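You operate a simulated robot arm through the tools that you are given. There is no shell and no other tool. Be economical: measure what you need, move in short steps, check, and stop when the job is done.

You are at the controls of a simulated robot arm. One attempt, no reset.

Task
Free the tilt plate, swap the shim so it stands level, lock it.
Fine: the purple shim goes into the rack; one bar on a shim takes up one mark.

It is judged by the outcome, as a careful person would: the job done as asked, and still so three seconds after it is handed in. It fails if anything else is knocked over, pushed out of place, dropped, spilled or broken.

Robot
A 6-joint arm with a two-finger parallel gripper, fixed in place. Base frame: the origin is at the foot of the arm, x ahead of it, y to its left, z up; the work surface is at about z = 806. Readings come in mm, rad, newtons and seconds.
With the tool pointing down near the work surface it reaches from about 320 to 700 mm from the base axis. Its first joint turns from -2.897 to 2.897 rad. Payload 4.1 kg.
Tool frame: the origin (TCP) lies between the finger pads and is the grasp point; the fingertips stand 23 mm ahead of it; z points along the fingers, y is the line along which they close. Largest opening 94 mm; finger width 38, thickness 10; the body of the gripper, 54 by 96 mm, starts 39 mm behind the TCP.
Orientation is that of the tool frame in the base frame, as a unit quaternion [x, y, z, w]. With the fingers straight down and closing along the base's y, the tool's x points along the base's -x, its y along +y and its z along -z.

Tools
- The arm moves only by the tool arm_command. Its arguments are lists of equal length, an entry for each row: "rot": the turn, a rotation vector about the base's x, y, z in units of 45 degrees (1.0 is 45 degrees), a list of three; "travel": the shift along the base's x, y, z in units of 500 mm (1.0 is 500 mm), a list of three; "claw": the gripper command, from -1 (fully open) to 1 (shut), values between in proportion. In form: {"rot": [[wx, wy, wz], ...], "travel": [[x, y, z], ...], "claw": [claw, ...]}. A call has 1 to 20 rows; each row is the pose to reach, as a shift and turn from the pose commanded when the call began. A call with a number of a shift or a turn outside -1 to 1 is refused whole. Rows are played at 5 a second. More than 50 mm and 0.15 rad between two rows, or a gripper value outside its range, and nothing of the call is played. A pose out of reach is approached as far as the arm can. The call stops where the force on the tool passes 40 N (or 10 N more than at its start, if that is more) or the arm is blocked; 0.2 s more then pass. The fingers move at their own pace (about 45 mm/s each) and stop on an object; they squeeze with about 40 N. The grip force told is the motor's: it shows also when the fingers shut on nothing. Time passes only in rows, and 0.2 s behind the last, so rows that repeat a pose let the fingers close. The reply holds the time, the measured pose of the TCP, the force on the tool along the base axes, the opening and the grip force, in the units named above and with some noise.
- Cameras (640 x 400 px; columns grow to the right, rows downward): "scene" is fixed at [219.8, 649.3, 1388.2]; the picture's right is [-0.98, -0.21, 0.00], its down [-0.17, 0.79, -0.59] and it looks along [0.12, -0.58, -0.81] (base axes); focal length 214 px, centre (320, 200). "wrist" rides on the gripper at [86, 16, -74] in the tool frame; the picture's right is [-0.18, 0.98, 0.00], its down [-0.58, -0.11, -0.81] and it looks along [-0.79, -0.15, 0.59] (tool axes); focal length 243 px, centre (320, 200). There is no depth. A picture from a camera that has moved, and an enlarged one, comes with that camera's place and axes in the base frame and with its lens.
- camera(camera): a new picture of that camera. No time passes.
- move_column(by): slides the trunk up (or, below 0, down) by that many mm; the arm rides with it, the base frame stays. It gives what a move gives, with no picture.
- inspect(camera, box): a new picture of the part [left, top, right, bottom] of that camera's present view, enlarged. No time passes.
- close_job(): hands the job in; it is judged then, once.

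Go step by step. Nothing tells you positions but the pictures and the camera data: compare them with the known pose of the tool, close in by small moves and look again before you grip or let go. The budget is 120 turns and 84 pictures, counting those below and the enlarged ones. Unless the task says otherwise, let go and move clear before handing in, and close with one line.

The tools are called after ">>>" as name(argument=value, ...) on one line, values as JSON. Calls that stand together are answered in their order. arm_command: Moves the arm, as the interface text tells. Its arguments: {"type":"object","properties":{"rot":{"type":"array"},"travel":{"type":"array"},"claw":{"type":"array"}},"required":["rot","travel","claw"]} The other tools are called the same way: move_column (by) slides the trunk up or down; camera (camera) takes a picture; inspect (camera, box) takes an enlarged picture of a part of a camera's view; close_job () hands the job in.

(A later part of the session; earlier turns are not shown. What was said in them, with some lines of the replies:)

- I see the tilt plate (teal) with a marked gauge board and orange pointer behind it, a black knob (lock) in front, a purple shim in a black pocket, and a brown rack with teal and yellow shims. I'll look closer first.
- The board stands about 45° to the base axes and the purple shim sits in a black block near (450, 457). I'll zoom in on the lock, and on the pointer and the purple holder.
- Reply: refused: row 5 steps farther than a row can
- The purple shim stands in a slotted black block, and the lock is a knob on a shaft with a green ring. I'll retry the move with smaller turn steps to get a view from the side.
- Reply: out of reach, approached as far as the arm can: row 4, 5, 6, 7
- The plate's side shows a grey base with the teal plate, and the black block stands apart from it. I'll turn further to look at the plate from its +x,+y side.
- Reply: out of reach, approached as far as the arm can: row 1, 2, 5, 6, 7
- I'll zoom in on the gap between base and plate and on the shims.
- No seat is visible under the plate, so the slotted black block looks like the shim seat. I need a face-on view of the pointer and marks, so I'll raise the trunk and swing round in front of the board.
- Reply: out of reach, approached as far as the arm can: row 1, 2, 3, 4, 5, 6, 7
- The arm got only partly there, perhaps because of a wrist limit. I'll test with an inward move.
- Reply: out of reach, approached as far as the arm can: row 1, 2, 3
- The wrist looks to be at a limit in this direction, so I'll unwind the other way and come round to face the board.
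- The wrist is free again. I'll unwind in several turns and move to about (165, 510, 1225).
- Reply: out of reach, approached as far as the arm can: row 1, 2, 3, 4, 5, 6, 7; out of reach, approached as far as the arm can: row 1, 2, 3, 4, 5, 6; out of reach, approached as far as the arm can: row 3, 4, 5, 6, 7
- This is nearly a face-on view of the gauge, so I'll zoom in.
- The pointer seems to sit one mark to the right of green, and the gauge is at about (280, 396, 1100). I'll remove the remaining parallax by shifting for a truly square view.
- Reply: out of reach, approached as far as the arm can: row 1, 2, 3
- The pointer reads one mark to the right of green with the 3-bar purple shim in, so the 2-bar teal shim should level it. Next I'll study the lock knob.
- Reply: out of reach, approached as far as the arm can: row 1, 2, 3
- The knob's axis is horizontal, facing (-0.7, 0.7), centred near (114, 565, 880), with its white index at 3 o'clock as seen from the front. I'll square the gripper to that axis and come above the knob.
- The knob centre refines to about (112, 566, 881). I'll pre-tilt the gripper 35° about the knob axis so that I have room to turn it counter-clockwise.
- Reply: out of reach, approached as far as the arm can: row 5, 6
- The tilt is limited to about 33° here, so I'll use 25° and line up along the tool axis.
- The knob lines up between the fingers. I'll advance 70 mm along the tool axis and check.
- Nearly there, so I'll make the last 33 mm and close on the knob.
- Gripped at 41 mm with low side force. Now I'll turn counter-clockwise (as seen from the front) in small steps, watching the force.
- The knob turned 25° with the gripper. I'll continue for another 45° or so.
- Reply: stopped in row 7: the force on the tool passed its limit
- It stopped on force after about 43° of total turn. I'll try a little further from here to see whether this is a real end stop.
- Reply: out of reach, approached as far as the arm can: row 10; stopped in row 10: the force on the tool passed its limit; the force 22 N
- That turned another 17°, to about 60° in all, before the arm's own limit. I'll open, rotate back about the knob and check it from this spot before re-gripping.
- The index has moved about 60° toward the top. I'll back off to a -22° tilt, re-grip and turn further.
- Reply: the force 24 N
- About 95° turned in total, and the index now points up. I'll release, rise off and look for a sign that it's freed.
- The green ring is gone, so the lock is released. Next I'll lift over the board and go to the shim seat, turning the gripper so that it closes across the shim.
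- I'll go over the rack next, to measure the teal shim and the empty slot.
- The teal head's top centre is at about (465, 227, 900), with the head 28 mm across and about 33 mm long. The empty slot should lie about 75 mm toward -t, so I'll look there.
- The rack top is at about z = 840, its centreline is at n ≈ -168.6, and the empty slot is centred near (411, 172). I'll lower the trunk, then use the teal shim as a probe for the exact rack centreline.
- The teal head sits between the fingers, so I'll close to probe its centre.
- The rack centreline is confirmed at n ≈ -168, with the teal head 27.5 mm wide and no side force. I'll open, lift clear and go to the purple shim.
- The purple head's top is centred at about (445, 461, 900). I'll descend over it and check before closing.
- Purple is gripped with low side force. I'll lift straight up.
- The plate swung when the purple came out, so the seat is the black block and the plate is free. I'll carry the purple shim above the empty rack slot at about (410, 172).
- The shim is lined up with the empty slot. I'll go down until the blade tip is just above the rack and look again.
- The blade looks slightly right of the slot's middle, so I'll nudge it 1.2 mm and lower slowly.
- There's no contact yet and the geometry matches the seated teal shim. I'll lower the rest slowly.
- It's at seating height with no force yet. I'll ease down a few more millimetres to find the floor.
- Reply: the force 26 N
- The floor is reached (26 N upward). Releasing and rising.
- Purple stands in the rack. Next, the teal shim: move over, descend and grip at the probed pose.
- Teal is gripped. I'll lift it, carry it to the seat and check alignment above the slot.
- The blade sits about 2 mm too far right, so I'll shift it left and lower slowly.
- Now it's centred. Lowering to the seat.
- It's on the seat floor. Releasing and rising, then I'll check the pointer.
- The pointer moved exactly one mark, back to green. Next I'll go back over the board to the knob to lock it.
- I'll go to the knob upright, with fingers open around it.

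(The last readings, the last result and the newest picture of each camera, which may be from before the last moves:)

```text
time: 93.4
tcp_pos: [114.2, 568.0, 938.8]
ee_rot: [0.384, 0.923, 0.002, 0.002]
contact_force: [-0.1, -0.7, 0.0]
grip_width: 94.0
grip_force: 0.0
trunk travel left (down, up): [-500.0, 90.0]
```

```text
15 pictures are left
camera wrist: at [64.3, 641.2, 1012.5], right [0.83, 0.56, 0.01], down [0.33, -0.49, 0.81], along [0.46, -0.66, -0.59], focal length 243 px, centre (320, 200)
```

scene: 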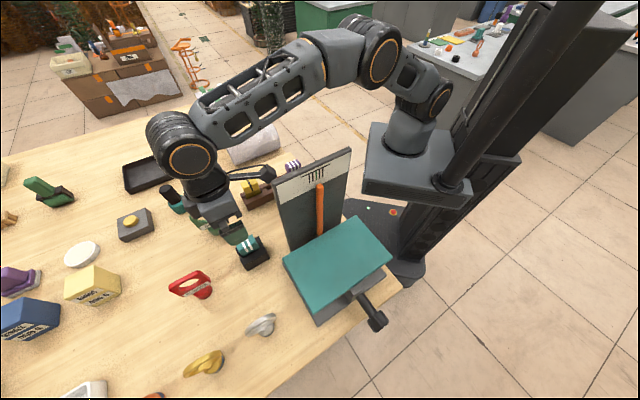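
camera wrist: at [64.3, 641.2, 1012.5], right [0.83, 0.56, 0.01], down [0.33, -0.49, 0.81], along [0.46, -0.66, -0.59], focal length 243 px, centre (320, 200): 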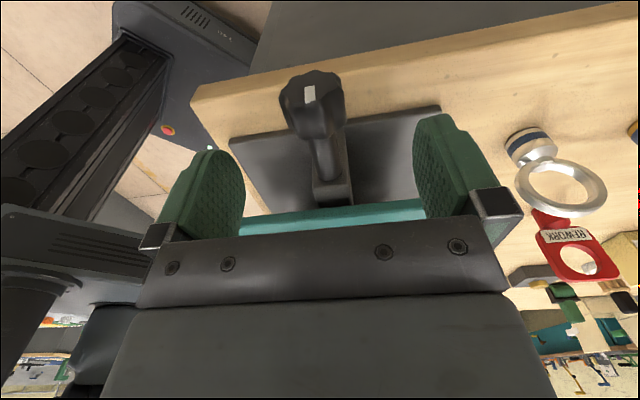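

>>> arm_command(rot=[[0, 0, 0], [0, 0, 0], [0, 0, 0], [-0.1, 0.1, 0], [-0.2, 0.2, 0], [-0.3, 0.3, 0], [-0.4, 0.4, 0], [-0.44, 0.44, 0], [-0.44, 0.44, 0]], travel=[[-0.003, 0, -0.06], [-0.003, 0, -0.118], [-0.003, 0, -0.118], [-0.003, 0, -0.118], [-0.003, 0, -0.118], [-0.003, 0, -0.118], [-0.003, 0, -0.118], [-0.003, 0, -0.118], [-0.003, 0, -0.118]], claw=[-1, -1, -1, -1, -1, -1, -1, -1, -1])

>>> arm_command(rot=[[0, 0, 0], [0, 0, 0], [0, 0, 0], [0, 0, 0], [0, 0, 0]], travel=[[0, 0, 0], [0, 0, 0], [0, 0, 0], [0, 0, 0], [0, 0, 0]], claw=[0, 0.4, 0.4, 0.4, 0.4])

>>> camera(camera="wrist")

```text
time: 95.4
tcp_pos: [111.5, 568.2, 879.0]
ee_rot: [0.372, 0.897, -0.223, -0.091]
contact_force: [-0.7, 0.1, -0.5]
grip_width: 94.4
grip_force: 0.0
trunk travel left (down, up): [-500.0, 90.0]
```

```text
time: 96.6
tcp_pos: [113.2, 570.7, 877.2]
ee_rot: [0.373, 0.897, -0.222, -0.089]
contact_force: [9.1, 14.0, -8.9]
grip_width: 41.0
grip_force: 45.4
trunk travel left (down, up): [-500.0, 90.0]
```

```text
14 pictures are left
camera wrist: at [86.3, 665.3, 935.8], right [0.75, 0.48, -0.46], down [0.61, -0.21, 0.77], along [0.27, -0.85, -0.45], focal length 243 px, centre (320, 200)
```

wrist: 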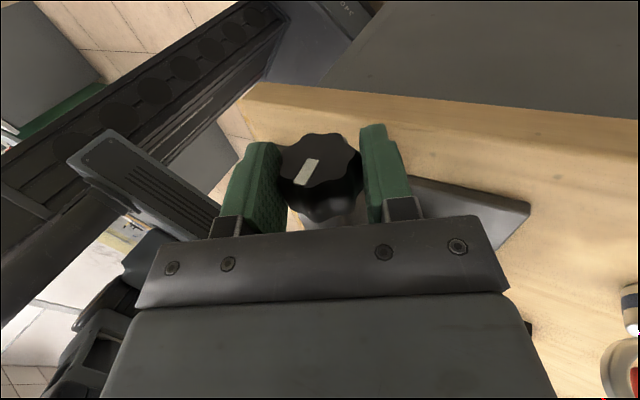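

Gripped, with the true axis about 8 mm below my TCP. I'll turn clockwise with a small compensating sideways ramp.

>>> arm_command(rot=[[0.055, -0.055, 0], [0.11, -0.11, 0], [0.165, -0.165, 0], [0.22, -0.22, 0], [0.275, -0.275, 0], [0.33, -0.33, 0], [0.385, -0.385, 0], [0.44, -0.44, 0], [0.495, -0.495, 0], [0.55, -0.55, 0], [0.605, -0.605, 0], [0.66, -0.66, 0], [0.715, -0.715, 0], [0.77, -0.77, 0], [0.825, -0.825, 0]], travel=[[0.0047, 0.0047, 0], [0.004, 0.004, 0], [0.0034, 0.0034, 0], [0.0027, 0.0027, 0], [0.002, 0.002, 0], [0.0013, 0.0013, 0], [0.0007, 0.0007, 0], [0, 0, 0], [-0.0007, -0.0007, 0], [-0.0013, -0.0013, 0], [-0.002, -0.002, 0], [-0.0027, -0.0027, 0], [-0.0034, -0.0034, 0], [-0.004, -0.004, 0], [-0.0047, -0.0047, 0]], claw=[0.4, 0.4, 0.4, 0.4, 0.4, 0.4, 0.4, 0.4, 0.4, 0.4, 0.4, 0.4, 0.4, 0.4, 0.4])

>>> camera(camera="wrist")

```text
time: 99.8
tcp_pos: [109.4, 565.5, 878.4]
ee_rot: [0.375, 0.902, 0.197, 0.085]
contact_force: [1.3, -9.5, -17.5]
grip_width: 40.9
grip_force: 44.8
trunk travel left (down, up): [-500.0, 90.0]
```

```text
13 pictures are left
camera wrist: at [35.9, 615.0, 952.0], right [0.76, 0.5, 0.41], down [0.1, -0.72, 0.69], along [0.64, -0.48, -0.6], focal length 243 px, centre (320, 200)
```

wrist: 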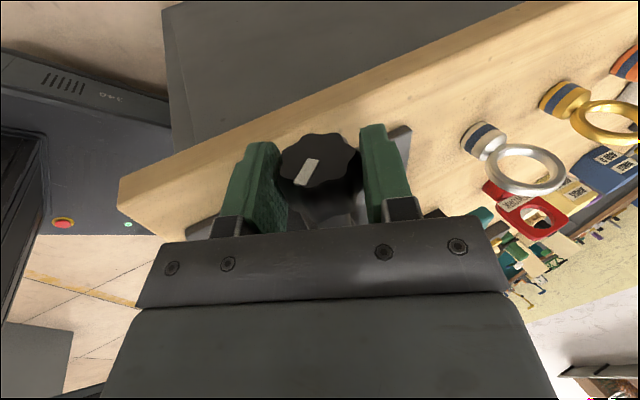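

Turned about 53°. I'll open, rotate back and re-grip for the rest.

>>> arm_command(rot=[[0, 0, 0], [0, 0, 0], [0, 0, 0], [-0.1, 0.1, 0], [-0.2, 0.2, 0], [-0.3, 0.3, 0], [-0.4, 0.4, 0], [-0.5, 0.5, 0], [-0.6, 0.6, 0], [-0.7, 0.7, 0], [-0.78, 0.78, 0], [-0.78, 0.78, 0], [-0.78, 0.78, 0], [-0.78, 0.78, 0], [-0.78, 0.78, 0], [-0.78, 0.78, 0]], travel=[[0, 0, 0], [0, 0, 0], [0, 0, 0], [0.001, 0.001, 0], [0.002, 0.002, 0], [0.003, 0.003, 0], [0.005, 0.005, 0], [0.006, 0.006, 0], [0.007, 0.007, 0], [0.009, 0.009, 0], [0.01, 0.01, 0], [0.01, 0.01, 0], [0.01, 0.01, 0], [0.01, 0.01, 0], [0.01, 0.01, 0], [0.01, 0.01, 0]], claw=[-1, -1, -1, -1, -1, -1, -1, -1, -1, -1, -1, -1, 0, 0.4, 0.4, 0.4])

>>> arm_command(rot=[[0, 0, 0], [0.055, -0.055, 0], [0.11, -0.11, 0], [0.165, -0.165, 0], [0.22, -0.22, 0], [0.275, -0.275, 0], [0.33, -0.33, 0], [0.385, -0.385, 0], [0.44, -0.44, 0], [0.495, -0.495, 0], [0.55, -0.55, 0], [0.605, -0.605, 0], [0.66, -0.66, 0]], travel=[[0, 0, 0], [-0.0007, -0.0007, 0], [-0.0014, -0.0014, 0], [-0.002, -0.002, 0], [-0.0027, -0.0027, 0], [-0.0034, -0.0034, 0], [-0.0041, -0.0041, 0], [-0.0047, -0.0047, 0], [-0.0054, -0.0054, 0], [-0.0061, -0.0061, 0], [-0.0067, -0.0067, 0], [-0.0074, -0.0074, 0], [-0.0081, -0.0081, 0]], claw=[0.4, 0.4, 0.4, 0.4, 0.4, 0.4, 0.4, 0.4, 0.4, 0.4, 0.4, 0.4, 0.4])

>>> camera(camera="wrist")

```text
time: 103.2
tcp_pos: [113.1, 570.8, 878.1]
ee_rot: [0.374, 0.902, -0.198, -0.081]
contact_force: [-0.8, -1.5, 0.7]
grip_width: 41.2
grip_force: 40.6
trunk travel left (down, up): [-500.0, 90.0]
```

```text
time: 106.0
tcp_pos: [109.3, 565.5, 879.9]
ee_rot: [0.378, 0.913, 0.138, 0.058]
contact_force: [1.1, -3.7, 6.6]
grip_width: 40.7
grip_force: 44.7
trunk travel left (down, up): [-500.0, 90.0]
```

```text
12 pictures are left
camera wrist: at [43.2, 622.3, 955.1], right [0.79, 0.53, 0.29], down [0.17, -0.65, 0.74], along [0.58, -0.54, -0.61], focal length 243 px, centre (320, 200)
```

wrist: 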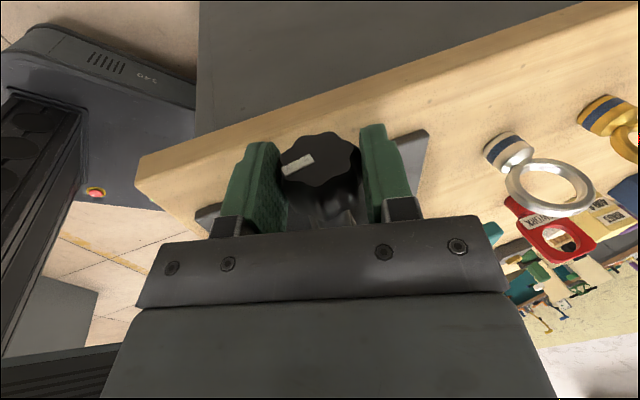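

The index is nearly back at its locked position (about 8° short). I'll turn another 10° and then release to check the ring.

>>> arm_command(rot=[[0.04, -0.04, 0], [0.08, -0.08, 0], [0.12, -0.12, 0], [0.155, -0.155, 0], [0.155, -0.155, 0]], travel=[[-0.0005, -0.0005, 0], [-0.001, -0.001, 0], [-0.0015, -0.0015, 0], [-0.002, -0.002, 0], [-0.002, -0.002, 0]], claw=[0.4, 0.4, 0.4, 0.4, 0.4])

>>> arm_command(rot=[[0, 0, 0], [0, 0, 0], [0, 0, 0], [-0.1, 0.1, 0], [-0.2, 0.2, 0], [-0.3, 0.3, 0], [-0.42, 0.42, 0], [-0.42, 0.42, 0], [-0.42, 0.42, 0], [-0.42, 0.42, 0]], travel=[[0, 0, 0], [0, 0, 0], [0, 0, 0], [0.001, 0.001, 0], [0.002, 0.002, 0], [0.003, 0.003, 0], [0.005, 0.005, 0], [0.005, 0.005, 0.08], [0, 0.01, 0.16], [-0.065, 0.075, 0.25]], claw=[-1, -1, -1, -1, -1, -1, -1, -1, -1, -1])

>>> camera(camera="wrist")

```text
time: 107.2
tcp_pos: [109.5, 564.1, 880.0]
ee_rot: [0.372, 0.898, 0.215, 0.091]
contact_force: [-1.4, -6.3, -4.0]
grip_width: 41.0
grip_force: 45.2
trunk travel left (down, up): [-500.0, 90.0]
```

```text
refused: row 10 steps farther than a row can; nothing moved
```

```text
11 pictures are left
camera wrist: at [33.3, 612.3, 952.3], right [0.75, 0.49, 0.45], down [0.08, -0.74, 0.67], along [0.66, -0.47, -0.59], focal length 243 px, centre (320, 200)
```

wrist: 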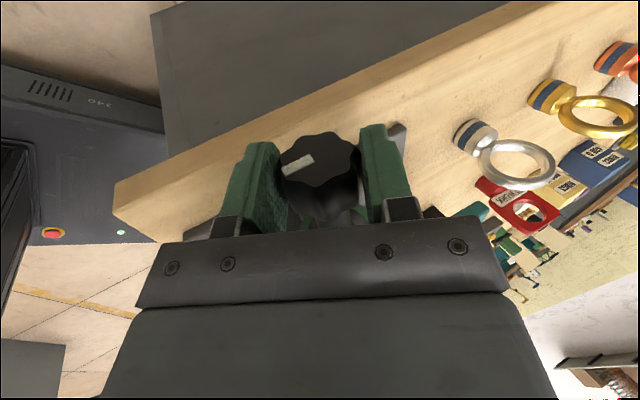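

>>> arm_command(rot=[[0, 0, 0], [0, 0, 0], [0, 0, 0], [-0.1, 0.1, 0], [-0.2, 0.2, 0], [-0.3, 0.3, 0], [-0.42, 0.42, 0], [-0.42, 0.42, 0], [-0.42, 0.42, 0], [-0.42, 0.42, 0], [-0.42, 0.42, 0]], travel=[[0, 0, 0], [0, 0, 0], [0, 0, 0], [0.001, 0.001, 0], [0.002, 0.002, 0], [0.003, 0.003, 0], [0.005, 0.005, 0], [0.005, 0.005, 0.08], [0, 0.01, 0.16], [-0.03, 0.04, 0.22], [-0.065, 0.075, 0.25]], claw=[-1, -1, -1, -1, -1, -1, -1, -1, -1, -1, -1])

>>> camera(camera="wrist")

```text
time: 109.6
tcp_pos: [75.7, 603.2, 1004.8]
ee_rot: [0.383, 0.924, 0.002, 0.003]
contact_force: [-0.2, 0.3, -0.4]
grip_width: 93.9
grip_force: 0.0
trunk travel left (down, up): [-500.0, 90.0]
```

```text
10 pictures are left
camera wrist: at [25.9, 675.9, 1077.5], right [0.83, 0.56, 0.01], down [0.33, -0.49, 0.81], along [0.46, -0.67, -0.59], focal length 243 px, centre (320, 200)
```

wrist: 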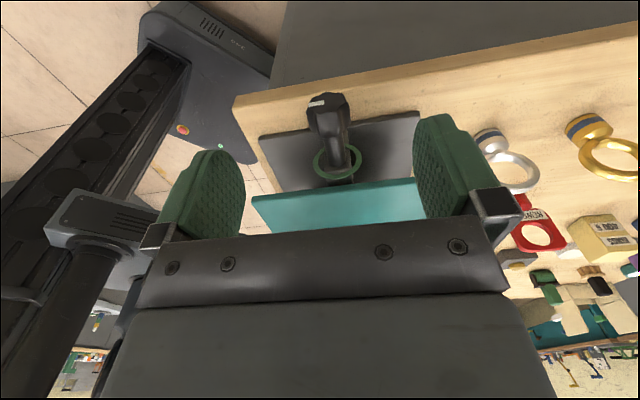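

The green ring is back, so it's locked. One last check of the pointer, rack and seat.

>>> inspect(camera="scene", box=[260, 140, 370, 210])

>>> inspect(camera="scene", box=[200, 130, 380, 310])

>>> inspect(camera="wrist", box=[290, 70, 390, 200])

```text
5.71 times, centred on (315, 175) of scene
camera zoom: at [219.8, 649.3, 1388.2], right [-0.98, -0.21, 0.0], down [-0.17, 0.79, -0.59], along [0.12, -0.58, -0.81], focal length 1226 px, centre (349, 343)
```

zoom: 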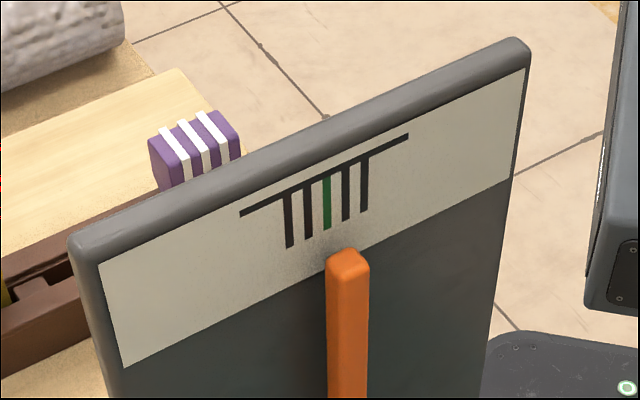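

```text
2.22 times, centred on (290, 220) of scene
camera zoom: at [219.8, 649.3, 1388.2], right [-0.98, -0.21, 0.0], down [-0.17, 0.79, -0.59], along [0.12, -0.58, -0.81], focal length 477 px, centre (387, 156)
```

zoom: 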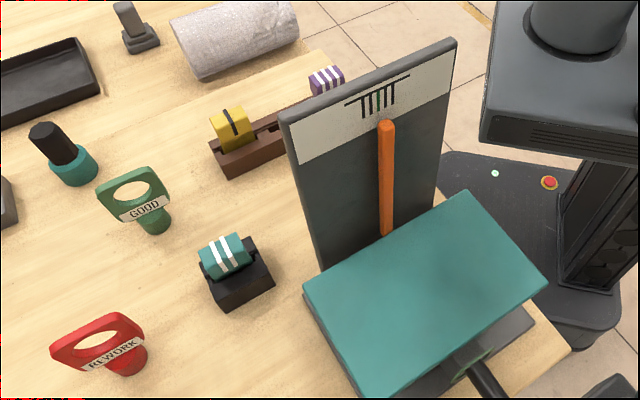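

```text
3.08 times, centred on (340, 135) of wrist
camera zoom: at [25.9, 675.9, 1077.5], right [0.83, 0.56, 0.01], down [0.33, -0.49, 0.81], along [0.46, -0.67, -0.59], focal length 746 px, centre (258, 400)
```

zoom: 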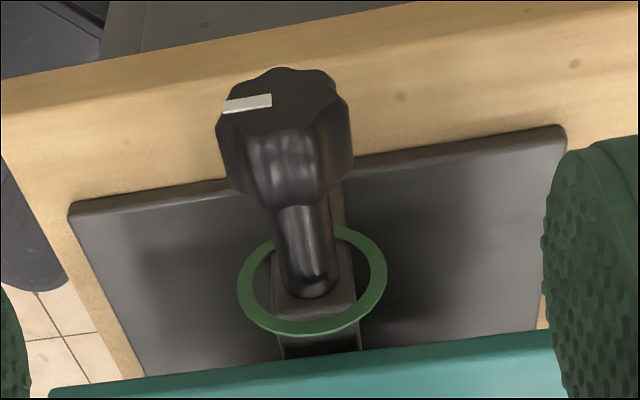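

The pointer reads green once I correct for the viewing angle. Teal is in the seat, purple is in the rack, the locked ring is showing, the arm is clear and nothing else was disturbed. I'm handing it in.

>>> close_job()

```text
The job is handed in.
```

I freed the tilt plate, swapped the purple 3-bar shim for the teal 2-bar one, put the purple shim in the rack, and locked the plate again with its pointer on the green mark.
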